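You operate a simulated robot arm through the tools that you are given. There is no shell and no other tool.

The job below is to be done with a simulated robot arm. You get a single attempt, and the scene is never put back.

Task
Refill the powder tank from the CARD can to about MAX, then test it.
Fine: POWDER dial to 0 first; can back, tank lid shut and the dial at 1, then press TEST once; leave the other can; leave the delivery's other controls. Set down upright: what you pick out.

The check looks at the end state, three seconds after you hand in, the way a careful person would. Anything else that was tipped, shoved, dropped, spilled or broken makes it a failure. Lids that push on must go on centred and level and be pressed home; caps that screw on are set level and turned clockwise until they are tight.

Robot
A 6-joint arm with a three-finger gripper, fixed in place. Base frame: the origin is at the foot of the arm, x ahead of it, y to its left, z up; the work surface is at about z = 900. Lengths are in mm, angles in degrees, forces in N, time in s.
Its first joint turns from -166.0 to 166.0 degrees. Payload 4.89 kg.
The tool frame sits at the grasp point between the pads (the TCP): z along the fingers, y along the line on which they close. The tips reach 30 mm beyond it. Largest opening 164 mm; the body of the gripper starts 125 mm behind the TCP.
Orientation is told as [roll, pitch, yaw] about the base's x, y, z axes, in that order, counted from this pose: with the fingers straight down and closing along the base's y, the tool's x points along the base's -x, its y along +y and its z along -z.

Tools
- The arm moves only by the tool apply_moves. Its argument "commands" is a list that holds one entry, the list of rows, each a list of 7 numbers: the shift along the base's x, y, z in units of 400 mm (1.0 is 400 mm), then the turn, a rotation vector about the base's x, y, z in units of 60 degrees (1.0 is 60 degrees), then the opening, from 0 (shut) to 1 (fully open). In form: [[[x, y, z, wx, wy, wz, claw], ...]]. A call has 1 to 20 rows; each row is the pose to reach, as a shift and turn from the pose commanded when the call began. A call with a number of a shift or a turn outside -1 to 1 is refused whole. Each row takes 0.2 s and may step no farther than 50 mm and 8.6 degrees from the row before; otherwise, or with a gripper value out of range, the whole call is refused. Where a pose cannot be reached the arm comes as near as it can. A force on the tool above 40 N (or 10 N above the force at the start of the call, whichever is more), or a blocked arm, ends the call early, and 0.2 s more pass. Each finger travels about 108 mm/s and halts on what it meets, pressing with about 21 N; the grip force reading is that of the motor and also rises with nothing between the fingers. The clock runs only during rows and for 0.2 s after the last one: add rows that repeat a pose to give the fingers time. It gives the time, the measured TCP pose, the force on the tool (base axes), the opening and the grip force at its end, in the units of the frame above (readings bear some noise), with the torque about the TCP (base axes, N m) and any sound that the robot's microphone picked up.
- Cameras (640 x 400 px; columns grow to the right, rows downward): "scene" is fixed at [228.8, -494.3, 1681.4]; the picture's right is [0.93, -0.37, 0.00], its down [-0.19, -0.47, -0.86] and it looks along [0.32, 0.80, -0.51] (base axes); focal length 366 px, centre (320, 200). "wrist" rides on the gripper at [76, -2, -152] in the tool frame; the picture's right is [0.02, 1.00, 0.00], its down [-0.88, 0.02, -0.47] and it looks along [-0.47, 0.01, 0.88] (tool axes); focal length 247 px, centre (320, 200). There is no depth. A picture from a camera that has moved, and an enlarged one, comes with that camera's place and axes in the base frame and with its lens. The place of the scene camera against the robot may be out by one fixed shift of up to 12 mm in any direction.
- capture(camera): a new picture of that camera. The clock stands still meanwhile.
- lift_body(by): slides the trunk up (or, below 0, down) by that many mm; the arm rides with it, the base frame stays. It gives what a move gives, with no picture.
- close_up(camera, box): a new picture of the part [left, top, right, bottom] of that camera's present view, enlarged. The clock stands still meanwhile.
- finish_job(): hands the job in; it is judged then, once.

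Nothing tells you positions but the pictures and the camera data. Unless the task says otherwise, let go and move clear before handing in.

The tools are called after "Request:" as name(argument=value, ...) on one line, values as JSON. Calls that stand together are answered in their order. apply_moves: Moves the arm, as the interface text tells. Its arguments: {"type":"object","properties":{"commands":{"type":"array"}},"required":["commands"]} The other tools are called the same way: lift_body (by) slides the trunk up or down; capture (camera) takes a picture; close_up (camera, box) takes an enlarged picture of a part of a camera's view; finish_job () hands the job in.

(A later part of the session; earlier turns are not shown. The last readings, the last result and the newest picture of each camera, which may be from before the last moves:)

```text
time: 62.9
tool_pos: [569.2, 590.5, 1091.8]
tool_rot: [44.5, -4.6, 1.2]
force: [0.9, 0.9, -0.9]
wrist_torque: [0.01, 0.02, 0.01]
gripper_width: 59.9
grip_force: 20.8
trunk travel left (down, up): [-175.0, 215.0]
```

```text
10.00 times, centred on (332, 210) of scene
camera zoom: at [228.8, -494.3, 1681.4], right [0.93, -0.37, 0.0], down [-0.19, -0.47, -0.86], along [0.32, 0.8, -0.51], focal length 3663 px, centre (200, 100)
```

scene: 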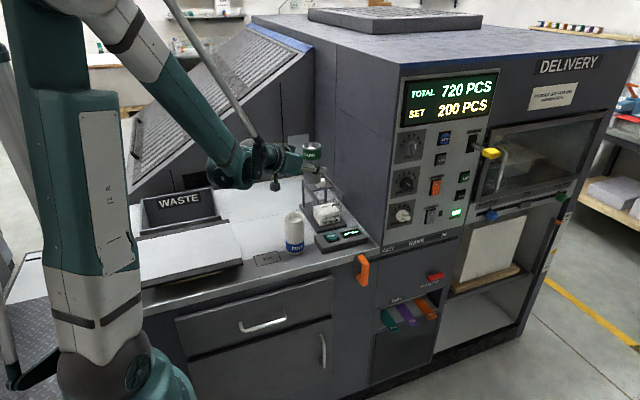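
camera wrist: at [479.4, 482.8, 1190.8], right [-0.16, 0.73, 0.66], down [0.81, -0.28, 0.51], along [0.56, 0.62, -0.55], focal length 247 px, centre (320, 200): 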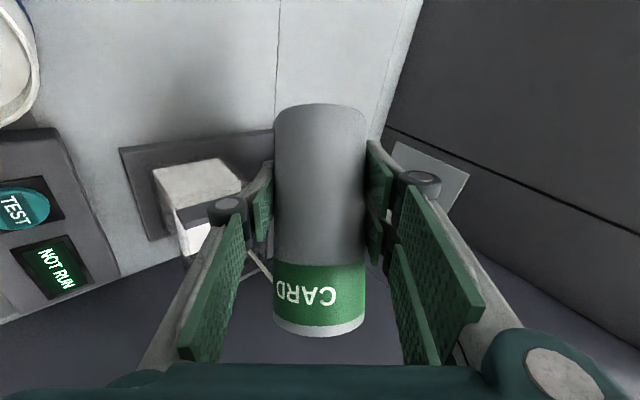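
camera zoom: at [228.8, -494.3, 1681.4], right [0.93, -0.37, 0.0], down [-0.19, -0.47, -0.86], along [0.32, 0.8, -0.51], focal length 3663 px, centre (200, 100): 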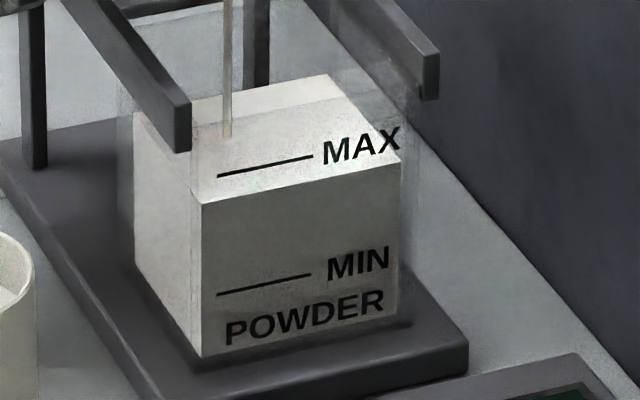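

Flow is tapering off at this tilt, with the level at about 0.81. I'll add 4° more.

Request:
apply_moves(commands=[[[0, 0, 0, 0.0114, 0.0313, 0, 0], [0, 0, -0.002, 0.0228, 0.0627, 0, 0], [0, 0, -0.002, 0.0228, 0.0627, 0, 0], [0, 0, -0.002, 0.0228, 0.0627, 0, 0]]])

Request:
close_up(camera="scene", box=[314, 190, 350, 230])

Request:
close_up(camera="scene", box=[290, 150, 360, 235])

```text
time: 63.9
tool_pos: [571.1, 589.3, 1090.3]
tool_rot: [45.9, -0.9, 1.0]
force: [0.0, 0.2, -0.9]
wrist_torque: [-0.02, 0.04, 0.03]
gripper_width: 60.0
grip_force: 21.4
trunk travel left (down, up): [-175.0, 215.0]
```

```text
10.00 times, centred on (332, 210) of scene
camera zoom: at [228.8, -494.3, 1681.4], right [0.93, -0.37, 0.0], down [-0.19, -0.47, -0.86], along [0.32, 0.8, -0.51], focal length 3663 px, centre (200, 100)
```

zoom: 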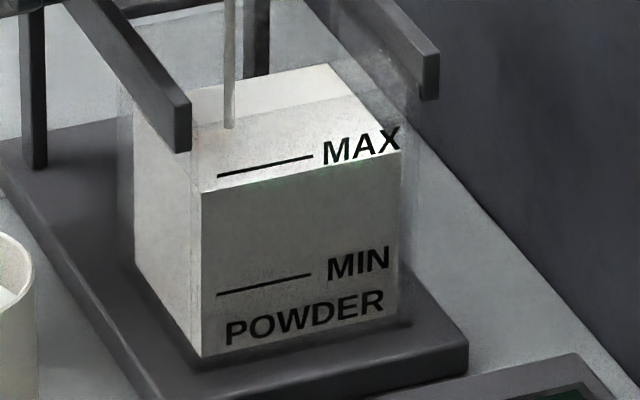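

```text
4.71 times, centred on (325, 192) of scene
camera zoom: at [228.8, -494.3, 1681.4], right [0.93, -0.37, 0.0], down [-0.19, -0.47, -0.86], along [0.32, 0.8, -0.51], focal length 1724 px, centre (296, 235)
```

zoom: 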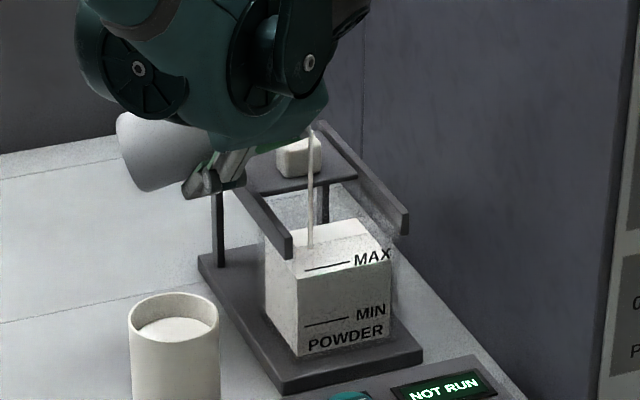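

The level is about 0.89. I'll hold briefly to let the flow taper off, then re-check.

Request:
apply_moves(commands=[[[0, 0, 0, 0, 0, 0, 0], [0, 0, 0, 0, 0, 0, 0], [0, 0, 0, 0, 0, 0, 0]]])

Request:
close_up(camera="scene", box=[314, 190, 350, 230])

```text
time: 64.7
tool_pos: [571.3, 589.3, 1090.9]
tool_rot: [46.0, -0.7, 1.0]
force: [0.2, 0.8, -1.7]
wrist_torque: [0.02, 0.03, -0.01]
gripper_width: 59.9
grip_force: 21.4
trunk travel left (down, up): [-175.0, 215.0]
```

```text
10.00 times, centred on (332, 210) of scene
camera zoom: at [228.8, -494.3, 1681.4], right [0.93, -0.37, 0.0], down [-0.19, -0.47, -0.86], along [0.32, 0.8, -0.51], focal length 3663 px, centre (200, 100)
```

zoom: 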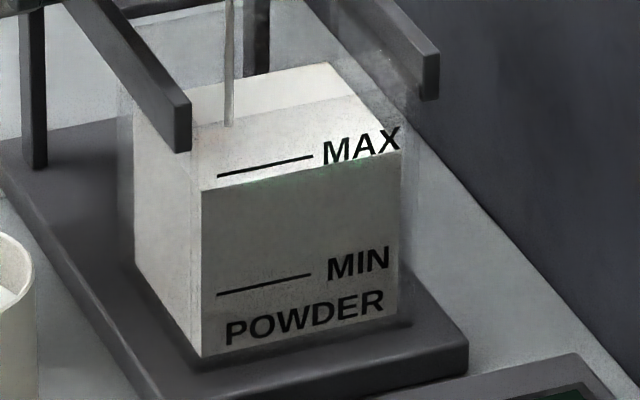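

The level is about 0.91 with only a thin trickle. I'll add 3° more, which should bring it to about MAX.

Request:
apply_moves(commands=[[[0, 0, 0, 0.0086, 0.0235, 0, 0], [0, 0, -0.001, 0.0171, 0.047, 0, 0], [0, 0, -0.001, 0.0171, 0.047, 0, 0], [0, 0, -0.001, 0.0171, 0.047, 0, 0]]])

Request:
close_up(camera="scene", box=[314, 190, 350, 230])

```text
time: 65.7
tool_pos: [569.8, 589.4, 1089.5]
tool_rot: [47.2, 2.0, 1.1]
force: [0.5, 0.2, -1.0]
wrist_torque: [-0.03, 0.06, 0.03]
gripper_width: 60.4
grip_force: 20.3
trunk travel left (down, up): [-175.0, 215.0]
```

```text
10.00 times, centred on (332, 210) of scene
camera zoom: at [228.8, -494.3, 1681.4], right [0.93, -0.37, 0.0], down [-0.19, -0.47, -0.86], along [0.32, 0.8, -0.51], focal length 3663 px, centre (200, 100)
```

zoom: 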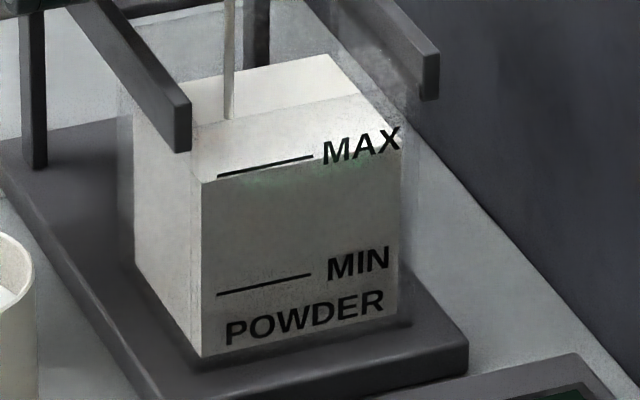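

The level edge is nearly on the MAX line at about 0.98. Allowing for the view angle it is likely just under, so I'll let the trickle run a little longer.

Request:
apply_moves(commands=[[[0, 0, 0, 0.003, 0.0078, 0, 0], [0, 0, 0, 0.003, 0.0078, 0, 0], [0, 0, 0, 0.003, 0.0078, 0, 0]]])

Request:
close_up(camera="scene", box=[314, 190, 350, 230])

```text
time: 66.5
tool_pos: [571.4, 588.9, 1090.0]
tool_rot: [47.2, 2.4, 1.1]
force: [0.0, 0.9, -1.8]
wrist_torque: [0.02, 0.04, -0.01]
gripper_width: 59.9
grip_force: 20.6
trunk travel left (down, up): [-175.0, 215.0]
```

```text
10.00 times, centred on (332, 210) of scene
camera zoom: at [228.8, -494.3, 1681.4], right [0.93, -0.37, 0.0], down [-0.19, -0.47, -0.86], along [0.32, 0.8, -0.51], focal length 3663 px, centre (200, 100)
```

zoom: 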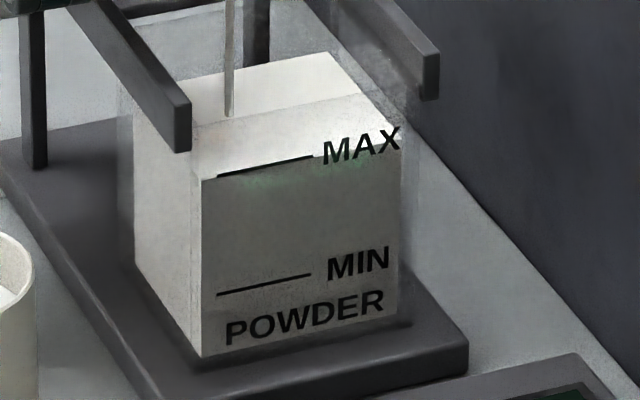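

The level is at MAX. I'll tilt the can back upright along the same path, holding it over the tank.

Request:
apply_moves(commands=[[[0.0025, -0.001, 0.004, -0.0428, -0.1175, 0, 0], [0.005, -0.0025, 0.0075, -0.0855, -0.235, 0, 0], [0.008, -0.004, 0.011, -0.1283, -0.3525, 0, 0], [0.011, -0.005, 0.015, -0.1653, -0.4543, 0, 0], [0.025, -0.01, 0.021, -0.2081, -0.5718, 0, 0], [0.04, -0.0125, 0.029, -0.2508, -0.6893, 0, 0]]])

Request:
apply_moves(commands=[[[0.0165, -0.0058, 0.0178, -0.0428, -0.1175, 0, 0], [0.035, -0.0125, 0.0383, -0.0855, -0.235, 0, 0], [0.0555, -0.02, 0.0613, -0.1283, -0.3525, 0, 0], [0.0778, -0.027, 0.0763, -0.171, -0.47, 0, 0], [0.0778, -0.027, 0.0763, -0.171, -0.47, 0, 0], [0.0778, -0.027, 0.0763, -0.171, -0.47, 0, 0]]])

Request:
capture(camera="wrist")

Request:
close_up(camera="scene", box=[230, 110, 400, 240])

Request:
close_up(camera="scene", box=[314, 190, 350, 230])

```text
time: 67.9
tool_pos: [586.7, 584.4, 1102.3]
tool_rot: [28.6, -38.2, 7.2]
force: [0.4, -0.4, -1.8]
wrist_torque: [0.02, 0.03, 0.03]
gripper_width: 60.0
grip_force: 20.9
trunk travel left (down, up): [-175.0, 215.0]
```

```text
time: 69.3
tool_pos: [617.9, 574.0, 1134.0]
tool_rot: [-0.7, -62.1, 30.6]
force: [-0.1, -0.5, -1.8]
wrist_torque: [0.0, 0.01, -0.02]
gripper_width: 60.1
grip_force: 21.2
trunk travel left (down, up): [-175.0, 215.0]
```

```text
taken
camera wrist: at [471.5, 487.8, 1137.4], right [-0.51, 0.86, -0.02], down [-0.02, 0.02, 1.0], along [0.86, 0.51, 0.01], focal length 247 px, centre (320, 200)
```

wrist: 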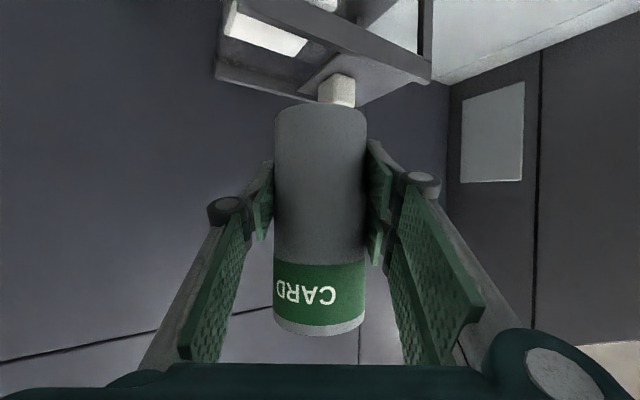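

```text
3.08 times, centred on (315, 175) of scene
camera zoom: at [228.8, -494.3, 1681.4], right [0.93, -0.37, 0.0], down [-0.19, -0.47, -0.86], along [0.32, 0.8, -0.51], focal length 1127 px, centre (335, 277)
```

zoom: 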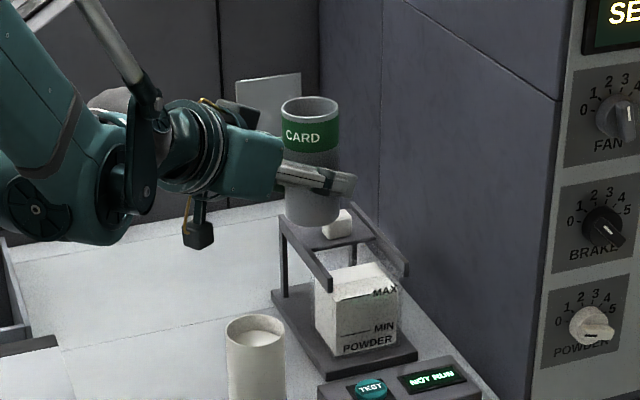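

```text
10.00 times, centred on (332, 210) of scene
camera zoom: at [228.8, -494.3, 1681.4], right [0.93, -0.37, 0.0], down [-0.19, -0.47, -0.86], along [0.32, 0.8, -0.51], focal length 3663 px, centre (200, 100)
```

zoom: 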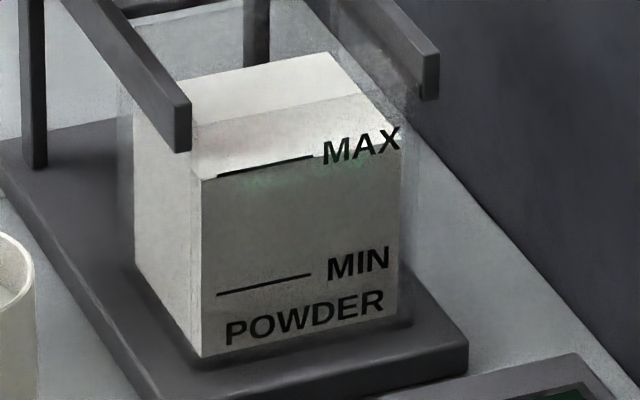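

The tank is at MAX with nothing spilled and the can is upright. I'll carry it back to its original place, reversing the path.

Request:
apply_moves(commands=[[[-0.018, 0.011, 0.02, 0.0003, 0.001, 0.04, 0], [-0.05, 0.035, 0.035, 0.0006, 0.002, 0.1, 0], [-0.1, 0.07, 0.035, 0.001, 0.003, 0.18, 0], [-0.16, 0.115, 0.035, 0.001, 0.004, 0.27, 0], [-0.22, 0.16, 0.035, 0.0015, 0.005, 0.36, 0], [-0.28, 0.2, 0.035, 0.002, 0.006, 0.45, 0], [-0.34, 0.245, 0.035, 0.002, 0.007, 0.54, 0], [-0.385, 0.275, 0.035, 0.002, 0.007, 0.61, 0], [-0.415, 0.298, 0.035, 0.002, 0.007, 0.65, 0], [-0.428, 0.306, 0.035, 0.002, 0.007, 0.663, 0], [-0.428, 0.306, 0.035, 0.002, 0.007, 0.663, 0]]])

Request:
capture(camera="wrist")

Request:
close_up(camera="scene", box=[296, 170, 352, 230])

```text
time: 71.7
tool_pos: [446.6, 696.6, 1146.9]
tool_rot: [0.1, -62.0, 69.6]
force: [-0.3, 0.5, -0.5]
wrist_torque: [-0.01, -0.01, -0.01]
gripper_width: 59.8
grip_force: 21.0
trunk travel left (down, up): [-175.0, 215.0]
```

```text
taken
camera wrist: at [388.9, 535.2, 1151.9], right [-0.94, 0.34, -0.02], down [-0.02, 0.0, 1.0], along [0.34, 0.94, 0.0], focal length 247 px, centre (320, 200)
```

wrist: 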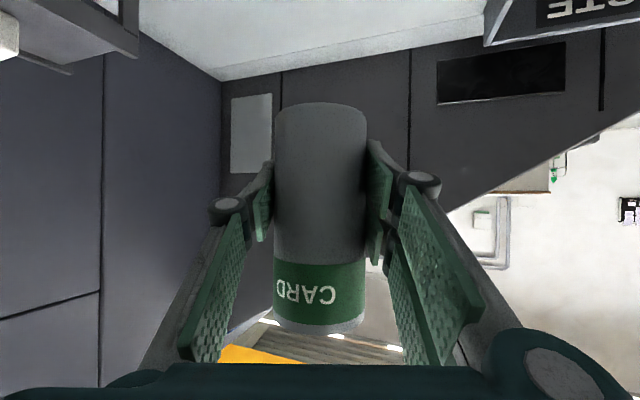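

```text
6.67 times, centred on (324, 200) of scene
camera zoom: at [228.8, -494.3, 1681.4], right [0.93, -0.37, 0.0], down [-0.19, -0.47, -0.86], along [0.32, 0.8, -0.51], focal length 2442 px, centre (293, 200)
```

zoom: 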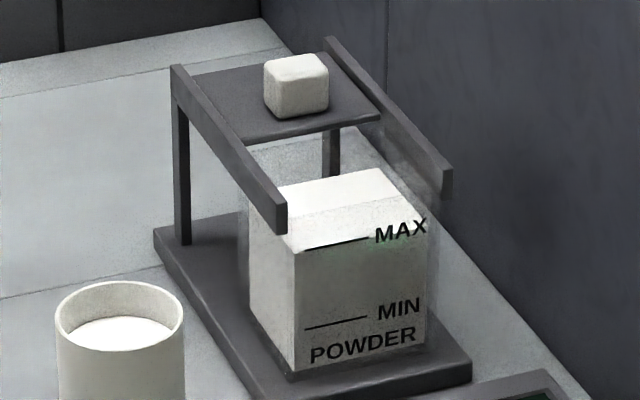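

The can is back over its original place with no slip. I'll lower it to just above the table, then settle it gently.

Request:
apply_moves(commands=[[[0.001, 0.0005, -0.06, 0, 0, 0, 0], [0.001, 0.0005, -0.16, 0, 0, 0, 0], [0.001, 0.0005, -0.26, 0, 0, 0, 0], [0.001, 0.0005, -0.36, 0, 0, 0, 0], [0.001, 0.0005, -0.44, 0, 0, 0, 0], [0.001, 0.0005, -0.475, 0, 0, 0, 0], [0.001, 0.0005, -0.475, 0, 0, 0, 0]]])

Request:
capture(camera="wrist")

Request:
close_up(camera="scene", box=[180, 140, 340, 260])

```text
time: 73.3
tool_pos: [447.3, 695.7, 956.1]
tool_rot: [0.2, -62.0, 69.5]
force: [-0.6, 1.3, -2.0]
wrist_torque: [0.02, -0.04, -0.01]
gripper_width: 59.9
grip_force: 21.0
trunk travel left (down, up): [-175.0, 215.0]
```

```text
taken
camera wrist: at [390.2, 535.5, 960.9], right [-0.94, 0.34, -0.02], down [-0.02, 0.0, 1.0], along [0.34, 0.94, 0.0], focal length 247 px, centre (320, 200)
```

wrist: 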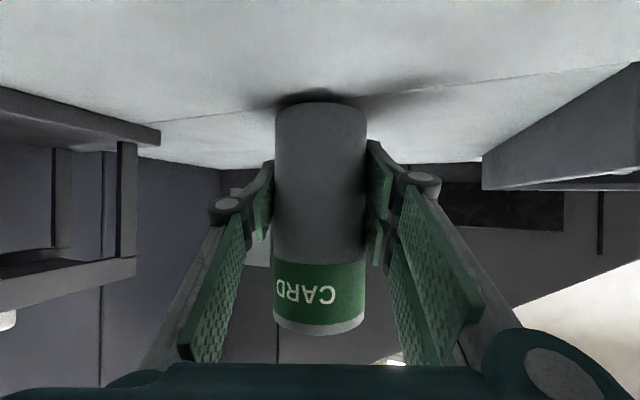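

```text
3.33 times, centred on (260, 200) of scene
camera zoom: at [228.8, -494.3, 1681.4], right [0.93, -0.37, 0.0], down [-0.19, -0.47, -0.86], along [0.32, 0.8, -0.51], focal length 1221 px, centre (520, 200)
```

zoom: 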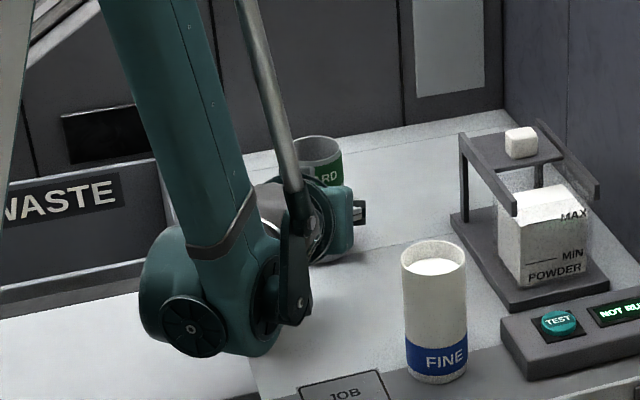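

The can is about 6 mm above the table. I'll lower it slowly until it touches.

Request:
apply_moves(commands=[[[0, 0, -0.004, 0, 0, 0, 0], [0, 0, -0.008, 0, 0, 0, 0], [0, 0, -0.012, 0, 0, 0, 0], [0, 0, -0.0145, 0, 0, 0, 0], [0, 0, -0.0145, 0, 0, 0, 0]]])

```text
time: 74.5
tool_pos: [447.4, 696.9, 951.3]
tool_rot: [0.2, -62.0, 69.4]
force: [0.1, -0.7, 5.4]
wrist_torque: [0.13, 0.07, -0.02]
gripper_width: 60.3
grip_force: 20.3
trunk travel left (down, up): [-175.0, 215.0]
```

Contact is made with a light +5 N. I'll open the fingers gradually and check that the can stands upright.

Request:
apply_moves(commands=[[[0, 0, 0, 0, 0, 0, 0.36], [0, 0, 0, 0, 0, 0, 0.4], [0, 0, 0, 0, 0, 0, 0.46], [0, 0, 0, 0, 0, 0, 0.55], [0, 0, 0, 0, 0, 0, 0.67], [0, 0, 0, 0, 0, 0, 0.67]]])

Request:
capture(camera="wrist")

```text
time: 75.9
tool_pos: [447.2, 695.2, 949.7]
tool_rot: [0.2, -62.0, 69.5]
force: [-0.4, -0.6, -0.3]
wrist_torque: [0.03, -0.02, 0.0]
gripper_width: 109.8
grip_force: 0.0
trunk travel left (down, up): [-175.0, 215.0]
```

```text
taken
camera wrist: at [390.0, 535.4, 955.3], right [-0.94, 0.34, -0.02], down [-0.02, 0.0, 1.0], along [0.34, 0.94, 0.0], focal length 247 px, centre (320, 200)
```

wrist: 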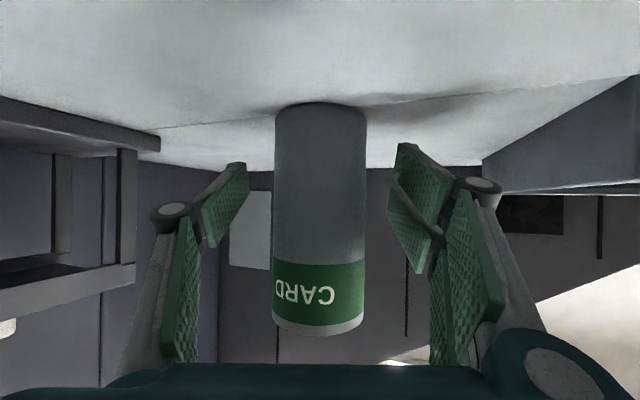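

The can stands upright in its place. I'll back out along the tool axis and rise.

Request:
apply_moves(commands=[[[-0.0283, -0.0778, 0.044, 0, 0, 0, 0.67], [-0.0566, -0.1556, 0.088, 0, 0, 0, 0.67], [-0.0849, -0.2334, 0.132, 0, 0, 0, 0.67], [-0.1132, -0.3112, 0.176, 0, 0, 0, 0.67], [-0.1132, -0.3112, 0.28, 0, 0, 0, 0.67], [-0.1132, -0.3112, 0.39, 0, 0, 0, 0.67], [-0.1, -0.3112, 0.5, 0, 0, 0, 0.67]]])

Request:
capture(camera="scene")

Request:
close_up(camera="scene", box=[230, 160, 390, 270])

```text
time: 77.5
tool_pos: [409.2, 572.0, 1149.8]
tool_rot: [0.2, -61.9, 69.6]
force: [-0.2, 2.0, -1.1]
wrist_torque: [-0.04, 0.03, 0.04]
gripper_width: 109.9
grip_force: 0.0
trunk travel left (down, up): [-175.0, 215.0]
```

```text
taken
```

scene: 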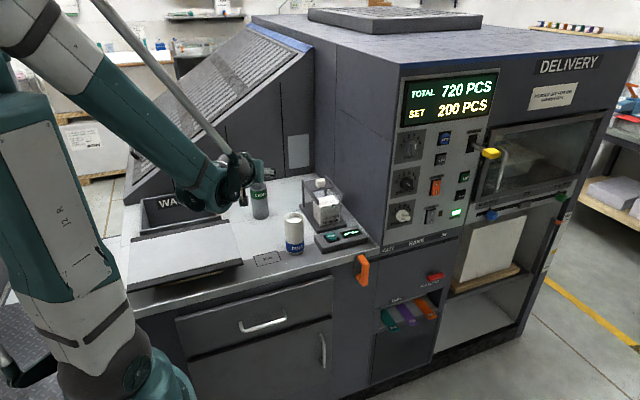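

```text
3.64 times, centred on (310, 215) of scene
camera zoom: at [228.8, -494.3, 1681.4], right [0.93, -0.37, 0.0], down [-0.19, -0.47, -0.86], along [0.32, 0.8, -0.51], focal length 1332 px, centre (356, 146)
```

zoom: 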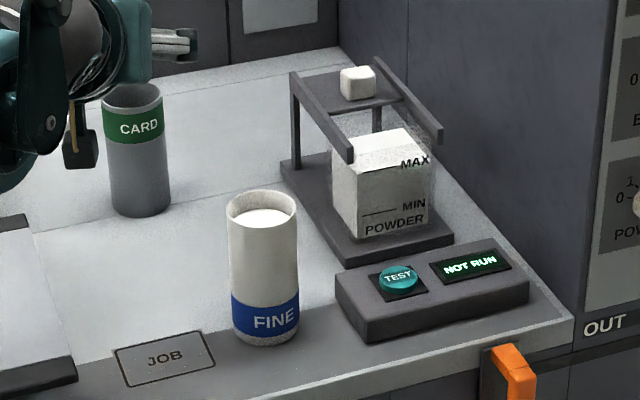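

The can is back within a few mm of its original spot and nothing is spilled. Now I'll return the tool to pointing down and move over the lid knob.

Request:
apply_moves(commands=[[[0.02, 0, 0.05, -0.0523, 0.0747, -0.0871, 0.6], [0.04, 0, 0.1, -0.1047, 0.1493, -0.1742, 0.5], [0.07, 0, 0.15, -0.157, 0.224, -0.2613, 0.4], [0.1, 0, 0.2, -0.2093, 0.2987, -0.3483, 0.4], [0.13, 0, 0.22, -0.2617, 0.3733, -0.4354, 0.4], [0.16, 0, 0.22, -0.314, 0.448, -0.5225, 0.4]]])

Request:
apply_moves(commands=[[[0.04, 0, 0, -0.0523, 0.0747, -0.0871, 0.4], [0.08, 0, 0, -0.1047, 0.1493, -0.1742, 0.4], [0.12, 0, 0, -0.157, 0.224, -0.2613, 0.4], [0.16, 0.02, 0, -0.2093, 0.2987, -0.3483, 0.4], [0.2, 0.04, 0, -0.2617, 0.3733, -0.4354, 0.4], [0.25, 0.06, 0, -0.314, 0.448, -0.5225, 0.4]]])

Request:
capture(camera="wrist")

```text
time: 78.9
tool_pos: [470.8, 570.9, 1239.8]
tool_rot: [11.5, -30.4, 28.9]
force: [-1.3, -0.9, 1.0]
wrist_torque: [0.09, -0.14, 0.0]
gripper_width: 65.6
grip_force: 0.0
trunk travel left (down, up): [-175.0, 215.0]
```

```text
time: 80.3
tool_pos: [570.9, 595.5, 1238.5]
tool_rot: [-0.2, -0.1, -0.1]
force: [-2.0, -1.7, 1.2]
wrist_torque: [0.16, -0.26, 0.01]
gripper_width: 65.7
grip_force: 0.1
trunk travel left (down, up): [-175.0, 215.0]
```

```text
taken
camera wrist: at [494.7, 595.3, 1391.6], right [-0.02, 1.0, -0.01], down [0.88, 0.02, 0.47], along [0.47, 0.0, -0.88], focal length 247 px, centre (320, 200)
```

wrist: 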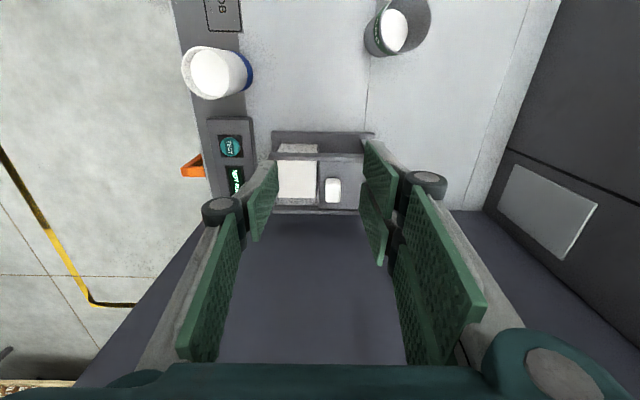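

Tool is pointing down. I'll go over the knob at about (662.5, 616.5), stopping above it for a check.

Request:
apply_moves(commands=[[[0.08, 0.018, -0.03, 0, 0, 0, 0.4], [0.16, 0.036, -0.06, 0, 0, 0, 0.4], [0.229, 0.0525, -0.1, 0, 0, 0, 0.4], [0.229, 0.0525, -0.2, 0, 0, 0, 0.4], [0.229, 0.0525, -0.31, 0, 0, 0, 0.4], [0.229, 0.0525, -0.31, 0, 0, 0, 0.4]]])

Request:
capture(camera="wrist")

```text
time: 81.7
tool_pos: [665.4, 615.6, 1114.8]
tool_rot: [-0.3, 0.0, -0.3]
force: [0.6, -0.1, 0.2]
wrist_torque: [-0.03, 0.04, 0.01]
gripper_width: 65.7
grip_force: 0.0
trunk travel left (down, up): [-175.0, 215.0]
```

```text
taken
camera wrist: at [588.4, 615.3, 1267.9], right [-0.02, 1.0, 0.0], down [0.88, 0.02, 0.47], along [0.47, 0.0, -0.88], focal length 247 px, centre (320, 200)
```

wrist: 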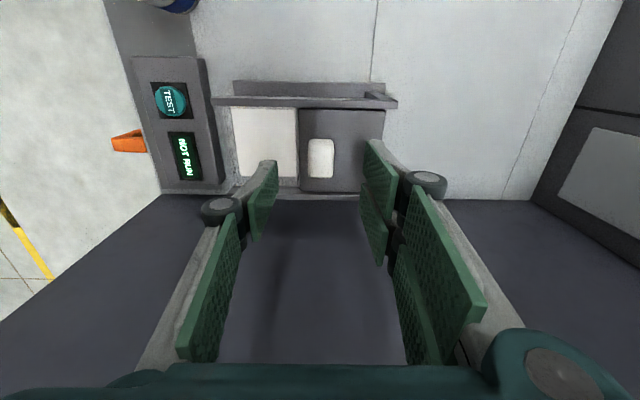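

The knob is centred. I'll lower and grip it.

Request:
apply_moves(commands=[[[-0.005, 0.001, -0.06, 0, 0, 0, 0.4], [-0.005, 0.001, -0.125, 0, 0, 0, 0.4], [-0.005, 0.001, -0.125, 0, 0, 0, 0.25], [-0.005, 0.001, -0.125, 0, 0, 0, 0.12], [-0.005, 0.001, -0.125, 0, 0, 0, 0.0], [-0.005, 0.001, -0.125, 0, 0, 0, 0.0]]])

Request:
capture(camera="wrist")

```text
time: 83.1
tool_pos: [660.9, 616.4, 1063.6]
tool_rot: [-0.3, 0.0, -0.1]
force: [-6.2, -9.7, -10.8]
wrist_torque: [-0.26, 0.06, 0.4]
gripper_width: 23.8
grip_force: 45.2
trunk travel left (down, up): [-175.0, 215.0]
```

```text
taken
camera wrist: at [585.6, 616.1, 1216.3], right [-0.02, 1.0, -0.01], down [0.88, 0.02, 0.47], along [0.47, 0.0, -0.88], focal length 247 px, centre (320, 200)
```

wrist: 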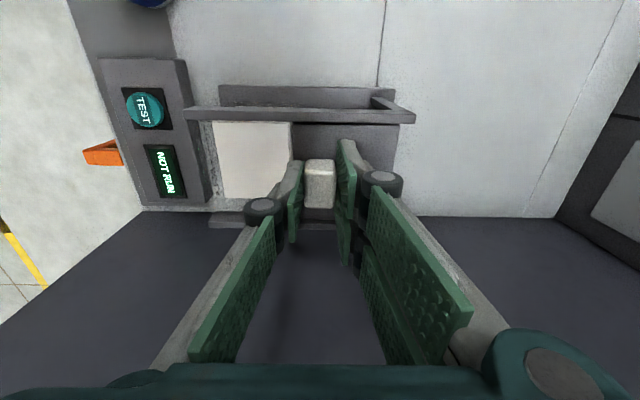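

Knob gripped. I'll slide the lid back toward -y, slowing near the closed position.

Request:
apply_moves(commands=[[[0, -0.03, 0, 0, 0, 0, 0], [0, -0.06, 0, 0, 0, 0, 0], [0, -0.09, 0, 0, 0, 0, 0], [0, -0.12, 0, 0, 0, 0, 0], [0, -0.15, 0, 0, 0, 0, 0], [0, -0.175, 0, 0, 0, 0, 0], [0, -0.185, 0, 0, 0, 0, 0], [0, -0.19, 0, 0, 0, 0, 0], [0, -0.195, 0, 0, 0, 0, 0], [0, -0.195, 0, 0, 0, 0, 0]]])

Request:
capture(camera="wrist")

Request:
close_up(camera="scene", box=[296, 170, 352, 230])

```text
time: 85.3
tool_pos: [662.0, 538.8, 1063.2]
tool_rot: [-0.4, 0.0, -0.2]
force: [2.4, -1.2, -29.0]
wrist_torque: [-0.07, -0.36, 0.43]
gripper_width: 24.1
grip_force: 44.7
trunk travel left (down, up): [-175.0, 215.0]
```

```text
taken
camera wrist: at [585.7, 539.0, 1216.4], right [-0.02, 1.0, -0.01], down [0.88, 0.02, 0.47], along [0.47, 0.0, -0.88], focal length 247 px, centre (320, 200)
```

wrist: 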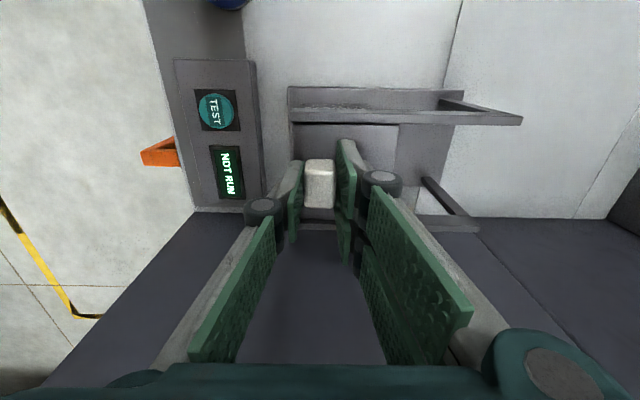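

```text
6.67 times, centred on (324, 200) of scene
camera zoom: at [228.8, -494.3, 1681.4], right [0.93, -0.37, 0.0], down [-0.19, -0.47, -0.86], along [0.32, 0.8, -0.51], focal length 2442 px, centre (293, 200)
```

zoom: 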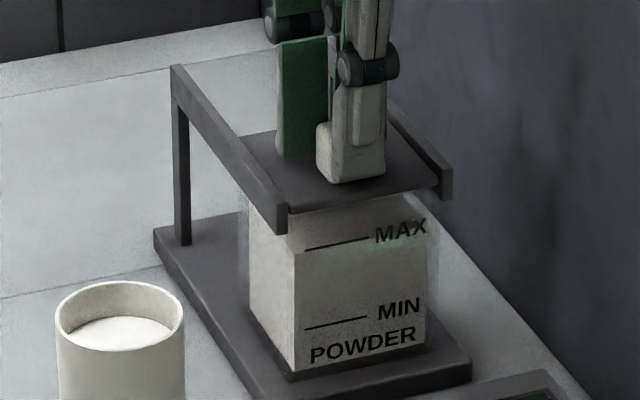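

The lid is back at about its original closed position. I'll push slightly more toward -y to confirm that it's against its stop.

Request:
apply_moves(commands=[[[0, -0.002, -0.002, 0, 0, 0, 0], [0, -0.004, -0.003, 0, 0, 0, 0], [0, -0.006, -0.004, 0, 0, 0, 0]]])

```text
time: 86.1
tool_pos: [662.5, 537.3, 1064.0]
tool_rot: [-0.2, 0.0, -0.3]
force: [13.7, 0.8, 4.3]
wrist_torque: [-0.06, 0.69, 0.4]
gripper_width: 23.9
grip_force: 44.8
trunk travel left (down, up): [-175.0, 215.0]
```

Request:
apply_moves(commands=[[[0, -0.003, 0, 0, 0, 0, 0], [0, -0.006, 0, 0, 0, 0, 0], [0, -0.006, 0, 0, 0, 0, 0]]])

Request:
capture(camera="wrist")

Request:
close_up(camera="scene", box=[296, 170, 352, 230])

```text
time: 86.9
tool_pos: [661.6, 535.8, 1063.3]
tool_rot: [-0.1, -0.2, -0.1]
force: [5.5, 4.1, -3.4]
wrist_torque: [0.21, -0.03, 0.34]
gripper_width: 24.0
grip_force: 45.0
trunk travel left (down, up): [-175.0, 215.0]
stopped in row 3: the force on the tool passed its limit at 41 N (the readings are from after the stop); the commanded pose is now the measured one
```

```text
taken
camera wrist: at [585.1, 535.4, 1216.2], right [-0.02, 1.0, 0.0], down [0.88, 0.02, 0.48], along [0.48, 0.01, -0.88], focal length 247 px, centre (320, 200)
```

wrist: 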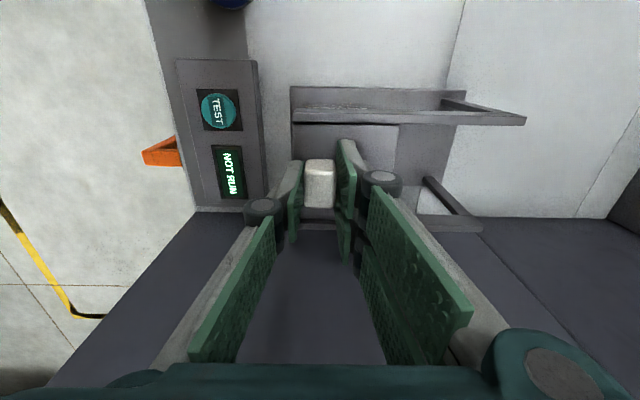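

```text
6.67 times, centred on (324, 200) of scene
camera zoom: at [228.8, -494.3, 1681.4], right [0.93, -0.37, 0.0], down [-0.19, -0.47, -0.86], along [0.32, 0.8, -0.51], focal length 2442 px, centre (293, 200)
```

zoom: 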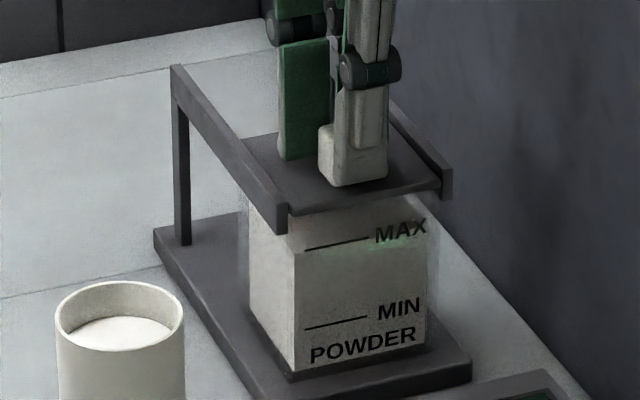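

The lid met its front stop, so it is fully shut and the tank hasn't moved. I'll release the knob and rise.

Request:
apply_moves(commands=[[[0, 0, 0, 0, 0, 0, 0.15], [0, 0, 0, 0, 0, 0, 0.25], [0, 0, 0, 0, 0, 0, 0.3], [0, 0, 0.05, 0, 0, 0, 0.3], [0, 0, 0.15, 0, 0, 0, 0.3], [0, 0, 0.25, 0, 0, 0, 0.35], [-0.03, 0, 0.35, 0, 0, 0, 0.4], [-0.06, -0.05, 0.45, 0, 0, 0, 0.4]]])

Request:
close_up(camera="scene", box=[296, 170, 352, 230])

Request:
capture(camera="wrist")

```text
time: 88.7
tool_pos: [635.1, 514.7, 1242.6]
tool_rot: [-0.2, -0.1, -0.2]
force: [0.9, 1.0, -1.0]
wrist_torque: [-0.19, 0.22, 0.01]
gripper_width: 65.3
grip_force: 0.1
trunk travel left (down, up): [-175.0, 215.0]
```

```text
6.67 times, centred on (324, 200) of scene
camera zoom: at [228.8, -494.3, 1681.4], right [0.93, -0.37, 0.0], down [-0.19, -0.47, -0.86], along [0.32, 0.8, -0.51], focal length 2442 px, centre (293, 200)
```

zoom: 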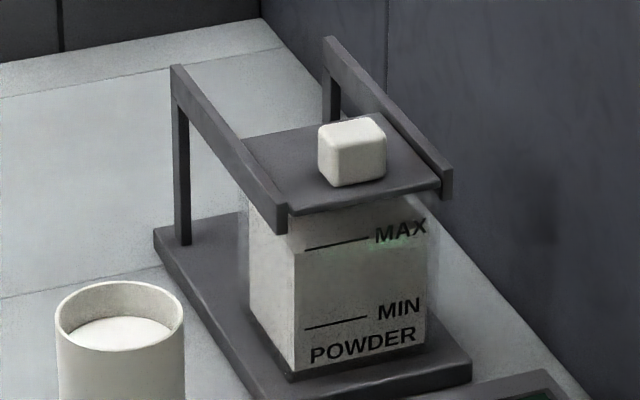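

```text
taken
camera wrist: at [559.9, 513.8, 1394.8], right [-0.02, 1.0, 0.0], down [0.88, 0.02, 0.47], along [0.47, 0.01, -0.88], focal length 247 px, centre (320, 200)
```

wrist: 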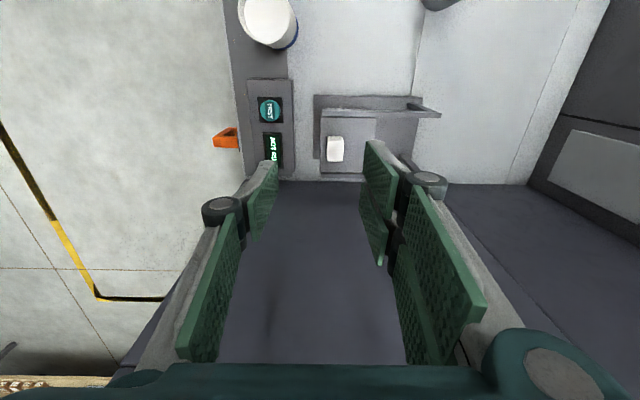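

The lid matches its original closed look. Next is the POWDER dial, so I'll return the tool to horizontal in front of the panel by the same route.

Request:
apply_moves(commands=[[[0.005, -0.06, 0, 0.1, 0, 0, 0.4], [0.01, -0.12, 0, 0.2, 0, 0, 0.4], [0.015, -0.19, 0, 0.3, 0, 0, 0.4], [0.02, -0.26, 0, 0.4, 0, 0, 0.4], [0.02, -0.33, 0, 0.5, 0, 0, 0.4], [0.025, -0.4, 0, 0.6, 0, 0, 0.4], [0.03, -0.47, 0, 0.7, 0, 0, 0.4], [0.035, -0.54, 0, 0.8, 0, 0, 0.4], [0.04, -0.6, 0, 0.9, 0, 0, 0.4], [0.04, -0.65, 0, 1.0, 0, 0, 0.4]]])

Request:
apply_moves(commands=[[[0.02, -0.07, -0.05, 0.08, 0, 0, 0.4], [0.06, -0.14, -0.1, 0.16, 0, 0, 0.4], [0.1, -0.21, -0.16, 0.24, 0, 0, 0.4], [0.15, -0.28, -0.22, 0.32, 0, 0, 0.4], [0.2, -0.35, -0.28, 0.4, 0, 0, 0.4], [0.25, -0.4, -0.34, 0.46, 0, 0, 0.4], [0.28, -0.43, -0.4, 0.503, 0, 0, 0.4]]])

Request:
capture(camera="wrist")

```text
time: 90.9
tool_pos: [653.8, 254.3, 1244.6]
tool_rot: [59.9, 0.2, -0.2]
force: [-0.4, 0.6, -0.7]
wrist_torque: [-0.11, -0.06, -0.09]
gripper_width: 65.6
grip_force: 0.1
trunk travel left (down, up): [-175.0, 215.0]
```

```text
time: 92.5
tool_pos: [764.7, 83.1, 1084.3]
tool_rot: [90.1, 0.2, -0.1]
force: [-1.2, 0.1, 0.6]
wrist_torque: [-0.13, 0.03, -0.17]
gripper_width: 65.6
grip_force: 0.0
trunk travel left (down, up): [-175.0, 215.0]
```

```text
taken
camera wrist: at [688.7, -68.3, 1082.3], right [-0.02, 0.0, 1.0], down [0.88, -0.47, 0.02], along [0.47, 0.88, 0.01], focal length 247 px, centre (320, 200)
```

wrist: 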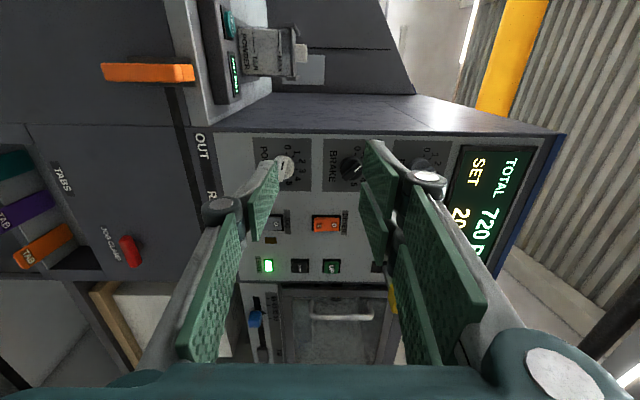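

From here I have a nearly level view of the tank front, so I'll check the powder level against MAX.

Request:
close_up(camera="wrist", box=[215, 15, 325, 95])

Request:
close_up(camera="wrist", box=[235, 22, 305, 78])

```text
5.00 times, centred on (270, 55) of wrist
camera zoom: at [688.7, -68.3, 1082.3], right [-0.02, 0.0, 1.0], down [0.88, -0.47, 0.02], along [0.47, 0.88, 0.01], focal length 1235 px, centre (570, 925)
```

zoom: 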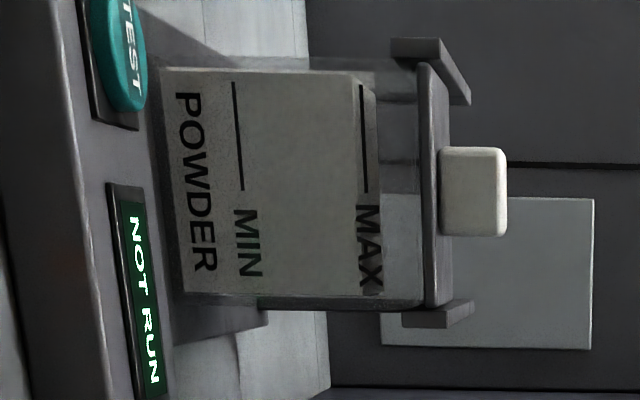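

```text
7.14 times, centred on (270, 50) of wrist
camera zoom: at [688.7, -68.3, 1082.3], right [-0.02, 0.0, 1.0], down [0.88, -0.47, 0.02], along [0.47, 0.88, 0.01], focal length 1764 px, centre (677, 1271)
```

zoom: 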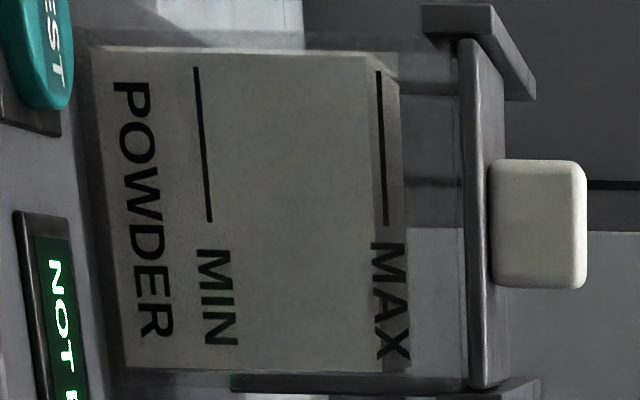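

From this view the level looks about 3–4 mm below MAX. I'll take a proper eye-level look at the MAX line from closer before deciding.

Request:
apply_moves(commands=[[[-0.06, 0.07, -0.05, 0, 0, 0, 0.4], [-0.12, 0.14, -0.1, 0, 0, 0, 0.4], [-0.18, 0.21, -0.15, 0, 0, 0, 0.4], [-0.25, 0.29, -0.2, 0, 0, 0, 0.4], [-0.25, 0.29, -0.2, 0, 0, 0, 0.4]]])

Request:
capture(camera="wrist")

```text
time: 93.7
tool_pos: [671.9, 199.5, 1009.4]
tool_rot: [89.9, 0.3, 0.2]
force: [0.9, -1.3, 0.2]
wrist_torque: [-0.02, 0.03, 0.01]
gripper_width: 65.6
grip_force: 0.0
out of reach, approached as far as the arm can: row 4, 5
trunk travel left (down, up): [-175.0, 215.0]
```

```text
taken
camera wrist: at [595.1, 47.2, 1008.7], right [-0.02, 0.0, 1.0], down [0.88, -0.47, 0.02], along [0.47, 0.88, 0.01], focal length 247 px, centre (320, 200)
```

wrist: 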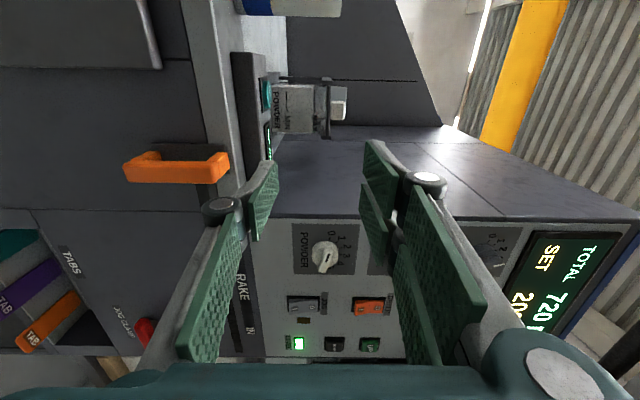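

Request:
close_up(camera="wrist", box=[262, 75, 352, 145])

Request:
close_up(camera="wrist", box=[285, 80, 335, 140])

```text
5.71 times, centred on (307, 110) of wrist
camera zoom: at [595.1, 47.2, 1008.7], right [-0.02, 0.0, 1.0], down [0.88, -0.47, 0.02], along [0.47, 0.88, 0.01], focal length 1411 px, centre (394, 714)
```

zoom: 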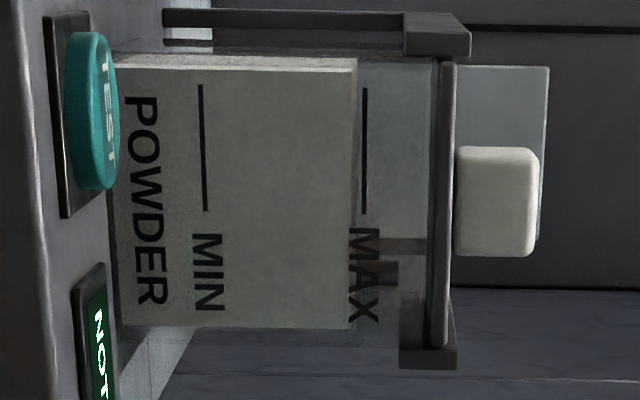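

```text
6.67 times, centred on (310, 110) of wrist
camera zoom: at [595.1, 47.2, 1008.7], right [-0.02, 0.0, 1.0], down [0.88, -0.47, 0.02], along [0.47, 0.88, 0.01], focal length 1646 px, centre (387, 800)
```

zoom: 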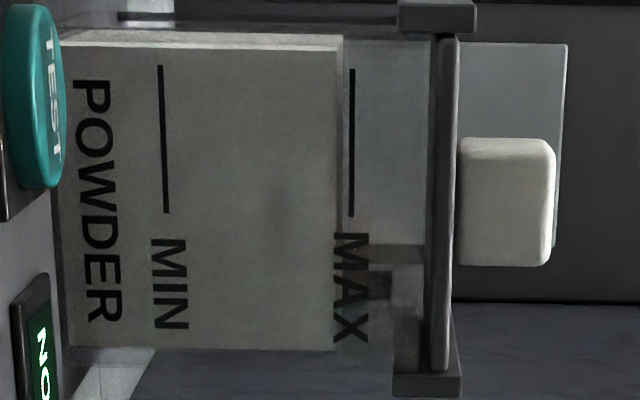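

At eye level the powder is about 3.5 mm under the MAX line (about 93% of the MIN–MAX span), which fits "about MAX". I'll go on to the dial and line up square to its ridge at 0.

Request:
apply_moves(commands=[[[0.08, -0.02, 0.005, 0, 0.05, 0, 0.35], [0.17, -0.02, 0.01, 0, 0.1, 0, 0.3], [0.26, -0.02, 0.015, 0, 0.15, 0, 0.28], [0.35, 0, 0.02, 0, 0.2, 0, 0.28], [0.43, 0.0, 0.0265, 0, 0.25, 0, 0.28], [0.43, 0.0, 0.0265, 0, 0.25, 0, 0.28]]])

Request:
capture(camera="wrist")

Request:
close_up(camera="wrist", box=[260, 70, 380, 190])

```text
time: 95.1
tool_pos: [844.6, 197.2, 1021.1]
tool_rot: [90.0, 15.1, -0.1]
force: [-0.8, -0.1, -0.8]
wrist_torque: [-0.01, 0.02, -0.02]
gripper_width: 46.2
grip_force: 0.1
trunk travel left (down, up): [-175.0, 215.0]
```

```text
taken
camera wrist: at [771.1, 46.0, 1039.7], right [0.24, 0.0, 0.97], down [0.85, -0.47, -0.21], along [0.46, 0.88, -0.11], focal length 247 px, centre (320, 200)
```

wrist: 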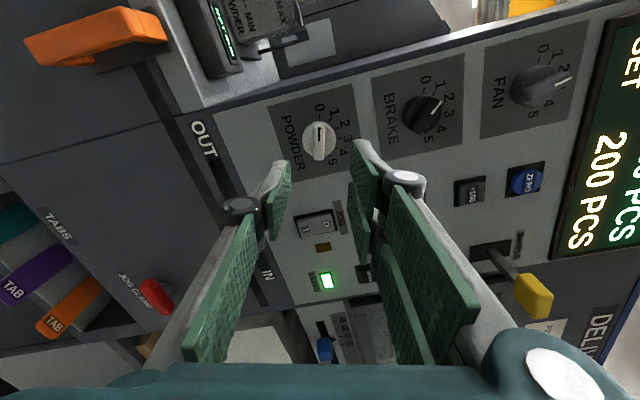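

```text
3.33 times, centred on (320, 130) of wrist
camera zoom: at [771.1, 46.0, 1039.7], right [0.24, 0.0, 0.97], down [0.85, -0.47, -0.21], along [0.46, 0.88, -0.11], focal length 823 px, centre (320, 433)
```

zoom: 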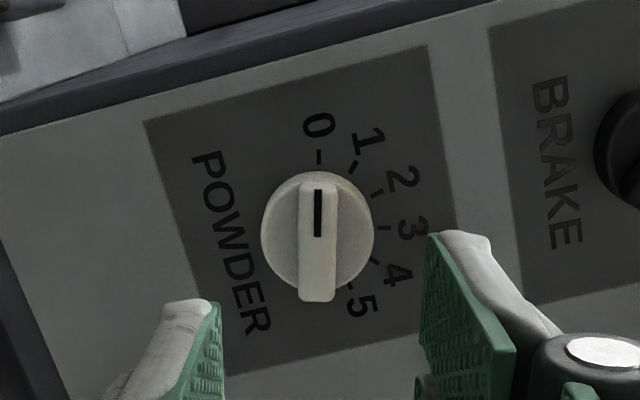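

The dial is still at 0 and nearly centred. I'll move in and grip the ridge.

Request:
apply_moves(commands=[[[-0.003, 0.07, -0.001, 0, 0, 0, 0.28], [-0.003, 0.14, -0.001, 0, 0, 0, 0.28], [-0.003, 0.2, -0.001, 0, 0, 0, 0.28], [-0.003, 0.24, -0.001, 0, 0, 0, 0.28], [-0.003, 0.2575, -0.001, 0, 0, 0, 0.28], [-0.003, 0.2575, -0.001, 0, 0, 0, 0.15], [-0.003, 0.2575, -0.001, 0, 0, 0, 0.0], [-0.003, 0.2575, -0.001, 0, 0, 0, 0.0]]])

Request:
close_up(camera="wrist", box=[260, 80, 380, 200])

```text
time: 96.9
tool_pos: [843.3, 301.3, 1021.3]
tool_rot: [90.0, 15.2, -0.1]
force: [-1.4, 2.2, -2.7]
wrist_torque: [-0.18, -0.01, -0.27]
gripper_width: 12.8
grip_force: 45.4
trunk travel left (down, up): [-175.0, 215.0]
```

```text
3.33 times, centred on (320, 140) of wrist
camera zoom: at [769.3, 149.1, 1039.3], right [0.24, 0.0, 0.97], down [0.85, -0.47, -0.21], along [0.46, 0.88, -0.11], focal length 823 px, centre (320, 400)
```

zoom: 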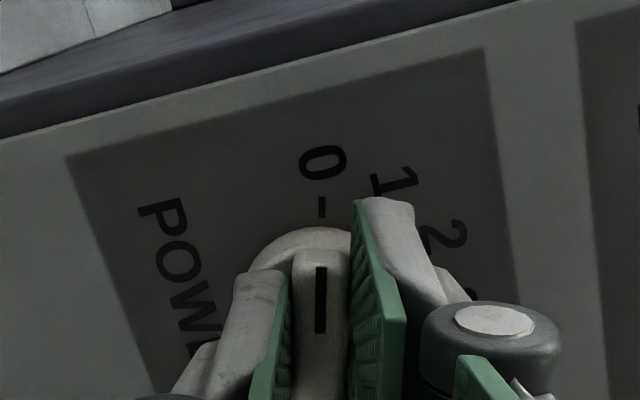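

The ridge is gripped with little side force. I'll turn it 30° clockwise to 1.

Request:
apply_moves(commands=[[[0, 0, 0, 0, 0.1, 0, 0], [0, 0, 0, 0, 0.2, 0, 0], [0, 0, 0, 0, 0.3, 0, 0], [0, 0, 0, 0, 0.4, 0, 0], [0, 0, 0, 0, 0.5, 0, 0], [0, 0, 0, 0, 0.5, 0, 0]]])

Request:
close_up(camera="wrist", box=[260, 80, 380, 200])

```text
time: 98.3
tool_pos: [842.6, 301.2, 1021.3]
tool_rot: [90.0, 45.3, -0.3]
force: [19.2, -7.2, 8.4]
wrist_torque: [-0.27, -0.06, -1.01]
gripper_width: 12.8
grip_force: 44.8
trunk travel left (down, up): [-175.0, 215.0]
```

```text
3.33 times, centred on (320, 140) of wrist
camera zoom: at [788.6, 149.2, 1074.6], right [0.7, 0.0, 0.72], down [0.63, -0.48, -0.61], along [0.34, 0.88, -0.33], focal length 823 px, centre (320, 400)
```

zoom: 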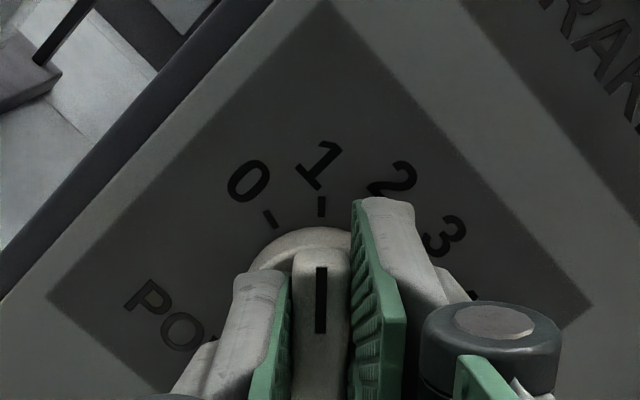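

The mark lines up with the 1 tick. I'll release, back straight out and verify.

Request:
apply_moves(commands=[[[0, 0, 0, 0, 0, 0, 0.1], [0, 0, 0, 0, 0, 0, 0.25], [0, 0, 0, 0, 0, 0, 0.28], [0, -0.05, 0, 0, 0, 0, 0.28], [0, -0.15, 0, 0, 0, 0, 0.28], [0, -0.25, 0, 0, 0, 0, 0.28], [0, -0.3, 0, 0, 0, 0, 0.28]]])

Request:
close_up(camera="wrist", box=[260, 80, 380, 200])

Request:
capture(camera="wrist")

```text
time: 99.9
tool_pos: [841.3, 182.8, 1021.0]
tool_rot: [89.9, 45.2, -0.1]
force: [-0.4, 0.6, 0.1]
wrist_torque: [-0.05, 0.01, 0.04]
gripper_width: 46.1
grip_force: 0.1
trunk travel left (down, up): [-175.0, 215.0]
```

```text
3.33 times, centred on (320, 140) of wrist
camera zoom: at [786.3, 31.4, 1074.9], right [0.69, 0.0, 0.72], down [0.63, -0.47, -0.61], along [0.34, 0.88, -0.33], focal length 823 px, centre (320, 400)
```

zoom: 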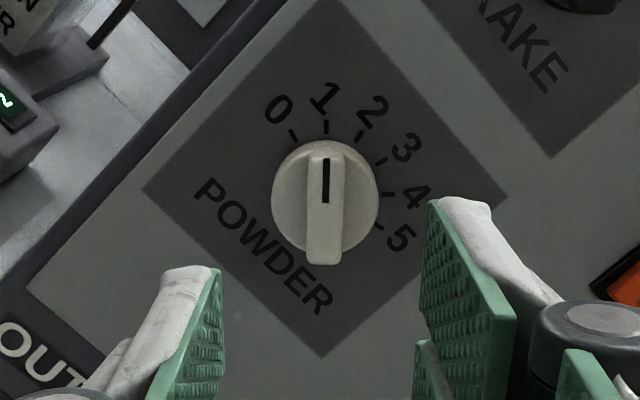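

```text
taken
camera wrist: at [786.3, 31.4, 1074.9], right [0.69, 0.0, 0.72], down [0.63, -0.47, -0.61], along [0.34, 0.88, -0.33], focal length 247 px, centre (320, 200)
```

wrist: 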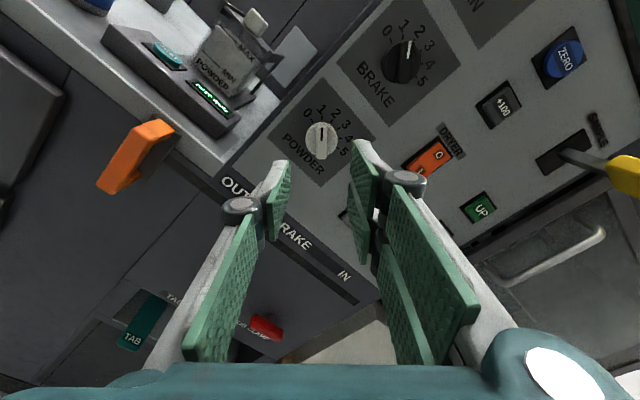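

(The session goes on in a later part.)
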